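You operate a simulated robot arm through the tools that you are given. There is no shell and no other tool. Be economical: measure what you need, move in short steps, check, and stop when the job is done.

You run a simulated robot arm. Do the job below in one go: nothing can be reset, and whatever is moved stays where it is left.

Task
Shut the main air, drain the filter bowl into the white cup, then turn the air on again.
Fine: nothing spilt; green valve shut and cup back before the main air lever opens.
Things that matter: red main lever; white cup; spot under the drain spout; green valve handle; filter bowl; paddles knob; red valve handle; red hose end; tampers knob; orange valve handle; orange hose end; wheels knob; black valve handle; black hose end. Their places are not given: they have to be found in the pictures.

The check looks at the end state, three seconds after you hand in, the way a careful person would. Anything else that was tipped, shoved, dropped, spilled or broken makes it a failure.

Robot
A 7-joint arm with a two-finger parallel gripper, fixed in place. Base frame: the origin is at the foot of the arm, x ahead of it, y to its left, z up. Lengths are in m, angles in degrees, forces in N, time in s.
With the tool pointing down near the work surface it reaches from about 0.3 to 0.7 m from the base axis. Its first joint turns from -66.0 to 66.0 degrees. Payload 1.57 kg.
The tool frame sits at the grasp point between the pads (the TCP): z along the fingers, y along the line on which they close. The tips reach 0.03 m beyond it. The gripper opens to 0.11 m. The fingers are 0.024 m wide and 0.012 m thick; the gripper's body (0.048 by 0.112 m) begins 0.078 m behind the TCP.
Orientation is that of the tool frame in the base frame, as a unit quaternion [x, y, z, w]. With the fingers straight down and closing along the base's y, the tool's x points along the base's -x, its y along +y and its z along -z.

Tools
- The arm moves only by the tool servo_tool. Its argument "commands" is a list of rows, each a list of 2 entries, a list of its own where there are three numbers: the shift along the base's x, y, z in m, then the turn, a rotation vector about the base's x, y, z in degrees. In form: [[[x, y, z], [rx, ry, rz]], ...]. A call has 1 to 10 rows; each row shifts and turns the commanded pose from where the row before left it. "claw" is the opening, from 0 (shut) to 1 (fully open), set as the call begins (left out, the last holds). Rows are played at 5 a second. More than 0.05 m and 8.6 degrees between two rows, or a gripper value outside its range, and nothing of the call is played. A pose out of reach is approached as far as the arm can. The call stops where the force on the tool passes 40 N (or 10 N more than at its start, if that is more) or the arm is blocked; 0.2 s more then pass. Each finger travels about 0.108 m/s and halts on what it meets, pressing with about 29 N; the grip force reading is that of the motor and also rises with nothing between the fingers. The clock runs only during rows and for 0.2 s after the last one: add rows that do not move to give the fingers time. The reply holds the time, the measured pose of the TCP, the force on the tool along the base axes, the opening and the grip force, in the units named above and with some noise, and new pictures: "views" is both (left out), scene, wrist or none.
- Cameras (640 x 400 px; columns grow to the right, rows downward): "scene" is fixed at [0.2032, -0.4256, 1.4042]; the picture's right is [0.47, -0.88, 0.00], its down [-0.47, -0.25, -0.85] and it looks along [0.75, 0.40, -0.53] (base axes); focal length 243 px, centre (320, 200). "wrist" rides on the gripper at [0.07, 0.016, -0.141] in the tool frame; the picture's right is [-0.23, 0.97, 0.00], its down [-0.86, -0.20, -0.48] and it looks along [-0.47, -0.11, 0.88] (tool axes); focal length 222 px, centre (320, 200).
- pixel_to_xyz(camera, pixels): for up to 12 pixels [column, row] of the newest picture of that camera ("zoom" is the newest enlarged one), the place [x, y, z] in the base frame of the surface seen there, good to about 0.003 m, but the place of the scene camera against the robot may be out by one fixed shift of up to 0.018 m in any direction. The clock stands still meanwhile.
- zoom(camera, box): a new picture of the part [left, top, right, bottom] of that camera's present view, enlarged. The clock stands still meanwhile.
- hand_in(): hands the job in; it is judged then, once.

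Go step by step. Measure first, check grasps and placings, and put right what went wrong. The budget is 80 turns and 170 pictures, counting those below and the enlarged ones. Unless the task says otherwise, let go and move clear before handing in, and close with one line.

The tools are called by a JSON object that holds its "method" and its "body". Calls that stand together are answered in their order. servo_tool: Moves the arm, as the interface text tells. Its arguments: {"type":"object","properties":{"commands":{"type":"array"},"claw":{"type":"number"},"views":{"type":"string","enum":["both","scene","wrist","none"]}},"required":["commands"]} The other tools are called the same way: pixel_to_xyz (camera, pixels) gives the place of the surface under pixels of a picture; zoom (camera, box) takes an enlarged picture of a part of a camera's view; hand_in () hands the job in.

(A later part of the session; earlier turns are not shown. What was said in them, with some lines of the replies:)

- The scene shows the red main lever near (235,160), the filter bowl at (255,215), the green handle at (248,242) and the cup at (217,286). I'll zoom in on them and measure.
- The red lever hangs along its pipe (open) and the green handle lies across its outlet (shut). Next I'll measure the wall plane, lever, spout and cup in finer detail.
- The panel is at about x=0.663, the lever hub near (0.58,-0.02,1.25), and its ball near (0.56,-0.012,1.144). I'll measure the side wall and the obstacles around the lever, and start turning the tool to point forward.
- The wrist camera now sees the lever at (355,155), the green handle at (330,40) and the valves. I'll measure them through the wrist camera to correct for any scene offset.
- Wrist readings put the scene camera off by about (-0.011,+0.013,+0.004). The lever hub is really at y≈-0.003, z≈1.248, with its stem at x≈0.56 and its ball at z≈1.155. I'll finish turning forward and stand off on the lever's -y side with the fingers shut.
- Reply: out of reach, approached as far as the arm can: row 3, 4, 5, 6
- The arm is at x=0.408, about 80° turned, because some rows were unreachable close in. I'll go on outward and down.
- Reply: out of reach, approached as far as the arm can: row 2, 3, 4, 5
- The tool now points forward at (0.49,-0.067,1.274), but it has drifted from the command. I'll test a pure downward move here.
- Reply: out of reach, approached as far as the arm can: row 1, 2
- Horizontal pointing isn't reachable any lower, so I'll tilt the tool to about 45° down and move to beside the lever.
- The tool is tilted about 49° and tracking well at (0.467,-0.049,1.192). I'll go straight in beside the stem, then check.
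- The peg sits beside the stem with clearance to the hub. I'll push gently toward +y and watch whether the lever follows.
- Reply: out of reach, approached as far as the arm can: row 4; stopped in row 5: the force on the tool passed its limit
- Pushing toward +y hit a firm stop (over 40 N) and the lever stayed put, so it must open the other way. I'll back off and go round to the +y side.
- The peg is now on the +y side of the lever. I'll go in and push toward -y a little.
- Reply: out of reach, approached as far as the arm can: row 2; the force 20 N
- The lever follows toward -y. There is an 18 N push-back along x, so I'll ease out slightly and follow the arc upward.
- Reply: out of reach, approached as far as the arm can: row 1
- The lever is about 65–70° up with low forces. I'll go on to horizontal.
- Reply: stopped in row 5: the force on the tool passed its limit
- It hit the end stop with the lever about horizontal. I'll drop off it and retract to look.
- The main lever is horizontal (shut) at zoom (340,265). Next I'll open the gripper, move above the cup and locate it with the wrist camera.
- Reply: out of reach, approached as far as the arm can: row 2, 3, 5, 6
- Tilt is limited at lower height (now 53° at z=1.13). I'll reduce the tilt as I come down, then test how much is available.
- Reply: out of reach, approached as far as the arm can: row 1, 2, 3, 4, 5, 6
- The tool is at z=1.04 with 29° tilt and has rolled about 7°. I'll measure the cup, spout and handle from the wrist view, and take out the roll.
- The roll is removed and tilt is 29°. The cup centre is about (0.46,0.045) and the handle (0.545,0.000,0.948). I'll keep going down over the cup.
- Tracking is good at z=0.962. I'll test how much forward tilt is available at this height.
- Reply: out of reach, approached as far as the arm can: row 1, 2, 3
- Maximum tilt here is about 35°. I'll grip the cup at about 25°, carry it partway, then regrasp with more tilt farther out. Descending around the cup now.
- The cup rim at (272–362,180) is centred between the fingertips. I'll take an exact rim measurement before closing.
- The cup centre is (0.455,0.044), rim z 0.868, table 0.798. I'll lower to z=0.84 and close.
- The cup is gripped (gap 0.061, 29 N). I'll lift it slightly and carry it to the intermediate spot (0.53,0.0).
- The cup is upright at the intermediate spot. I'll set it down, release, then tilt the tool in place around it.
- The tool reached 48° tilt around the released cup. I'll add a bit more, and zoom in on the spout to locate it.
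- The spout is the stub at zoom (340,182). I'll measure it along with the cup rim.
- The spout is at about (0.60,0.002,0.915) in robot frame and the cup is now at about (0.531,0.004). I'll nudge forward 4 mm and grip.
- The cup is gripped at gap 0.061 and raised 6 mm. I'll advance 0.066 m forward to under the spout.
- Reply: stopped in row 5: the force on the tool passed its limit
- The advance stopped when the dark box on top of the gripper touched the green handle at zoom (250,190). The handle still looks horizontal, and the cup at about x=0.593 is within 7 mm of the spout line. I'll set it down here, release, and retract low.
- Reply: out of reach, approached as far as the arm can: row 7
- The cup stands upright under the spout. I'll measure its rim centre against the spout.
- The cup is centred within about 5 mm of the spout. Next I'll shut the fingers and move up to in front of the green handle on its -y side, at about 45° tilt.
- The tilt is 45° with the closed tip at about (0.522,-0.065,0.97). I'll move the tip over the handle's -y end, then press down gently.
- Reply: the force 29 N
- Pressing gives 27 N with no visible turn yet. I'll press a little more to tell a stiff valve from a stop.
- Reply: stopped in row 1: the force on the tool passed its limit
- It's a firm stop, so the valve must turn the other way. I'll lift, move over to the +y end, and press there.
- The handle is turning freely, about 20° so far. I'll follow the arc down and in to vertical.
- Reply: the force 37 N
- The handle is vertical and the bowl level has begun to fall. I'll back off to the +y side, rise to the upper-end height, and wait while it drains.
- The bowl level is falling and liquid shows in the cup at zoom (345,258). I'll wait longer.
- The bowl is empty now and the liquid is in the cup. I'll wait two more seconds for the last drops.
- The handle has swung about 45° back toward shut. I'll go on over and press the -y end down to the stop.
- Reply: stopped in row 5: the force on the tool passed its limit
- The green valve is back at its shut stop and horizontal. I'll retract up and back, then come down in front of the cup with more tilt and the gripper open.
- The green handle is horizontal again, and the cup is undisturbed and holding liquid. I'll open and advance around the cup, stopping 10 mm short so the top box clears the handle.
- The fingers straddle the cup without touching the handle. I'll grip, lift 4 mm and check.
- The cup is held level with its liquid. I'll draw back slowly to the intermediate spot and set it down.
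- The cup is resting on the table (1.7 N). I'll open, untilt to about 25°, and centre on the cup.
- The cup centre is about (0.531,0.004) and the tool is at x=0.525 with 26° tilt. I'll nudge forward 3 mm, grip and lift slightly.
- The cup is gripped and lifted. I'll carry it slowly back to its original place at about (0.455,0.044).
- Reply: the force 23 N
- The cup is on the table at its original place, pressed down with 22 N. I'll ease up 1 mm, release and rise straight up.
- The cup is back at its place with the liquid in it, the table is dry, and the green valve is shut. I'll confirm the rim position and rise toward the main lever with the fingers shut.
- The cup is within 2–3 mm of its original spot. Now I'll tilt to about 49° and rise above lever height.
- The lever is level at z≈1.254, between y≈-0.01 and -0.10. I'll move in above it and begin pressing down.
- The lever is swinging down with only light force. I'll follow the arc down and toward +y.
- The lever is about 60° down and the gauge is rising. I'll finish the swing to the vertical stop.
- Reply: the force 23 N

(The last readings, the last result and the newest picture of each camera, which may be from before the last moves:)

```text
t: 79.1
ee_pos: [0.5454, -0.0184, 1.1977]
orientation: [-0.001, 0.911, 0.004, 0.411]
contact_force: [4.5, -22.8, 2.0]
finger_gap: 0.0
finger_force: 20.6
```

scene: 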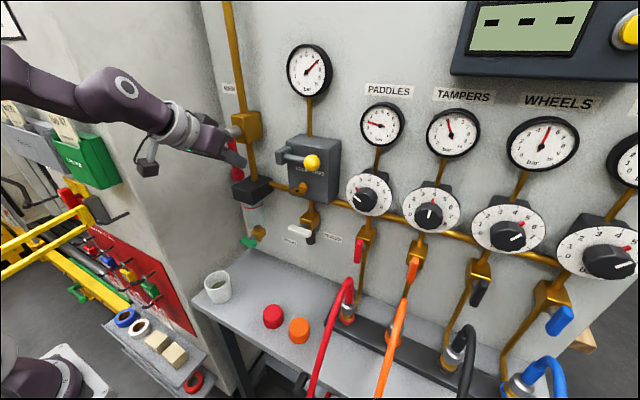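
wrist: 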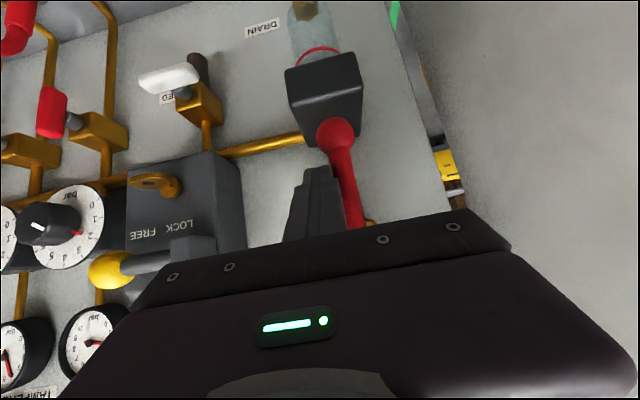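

The lever is at its stop (-23 N along y at y=-0.018, the same as at the start). I'll back away and check the final state.

{"method": "servo_tool", "body": {"commands": [[[0, -0.015, 0], [0, 0, 0]], [[-0.03, -0.01, 0], [0, 0, 0]], [[-0.04, 0, 0], [0, 0, 0]], [[0, 0, 0.01], [0, 0, 0]], [[0, 0, 0], [0, 0, 0]]], "views": "scene"}}

{"method": "zoom", "body": {"camera": "scene", "box": [180, 40, 340, 190]}}

{"method": "zoom", "body": {"camera": "scene", "box": [180, 190, 340, 330]}}

```text
t: 80.3
ee_pos: [0.4748, -0.0411, 1.2091]
orientation: [-0.002, 0.91, 0.004, 0.413]
contact_force: [0.2, -0.4, -0.4]
finger_gap: 0.0
finger_force: 21.1
```

scene: 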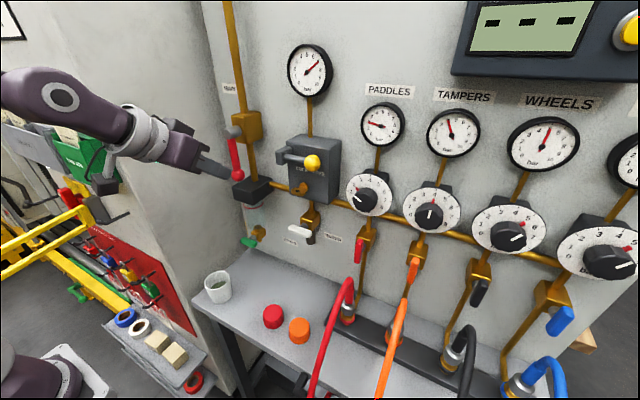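

```text
2.67 times, centred on (260, 115) of scene
```

zoom: 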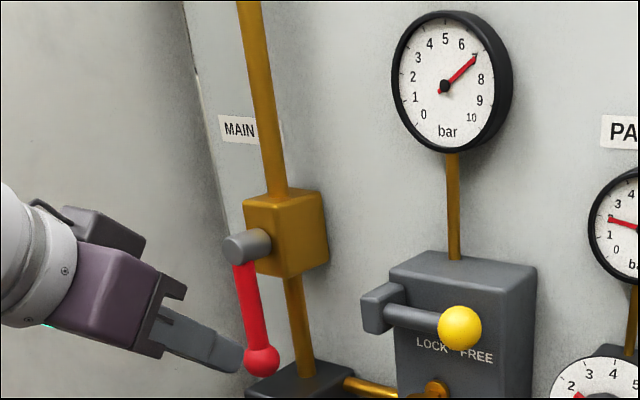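

```text
2.86 times, centred on (260, 260) of scene
```

zoom: 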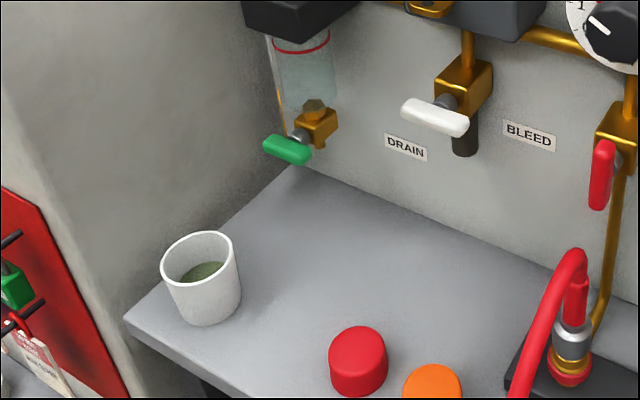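

The lever hangs vertical again and the gauge is back at 7 bar. The bowl is empty, the green valve is shut, the cup is back with the liquid in it, and the table is dry. Handing in.

{"method": "hand_in", "body": {}}

```text
The job is handed in.
```

The job is done and handed in: I shut the main air, drained the filter bowl into the white cup with nothing spilt, shut the green valve, put the cup back (within about 3 mm of where it stood), and then turned the main air on again, with the gauge back at 7 bar.
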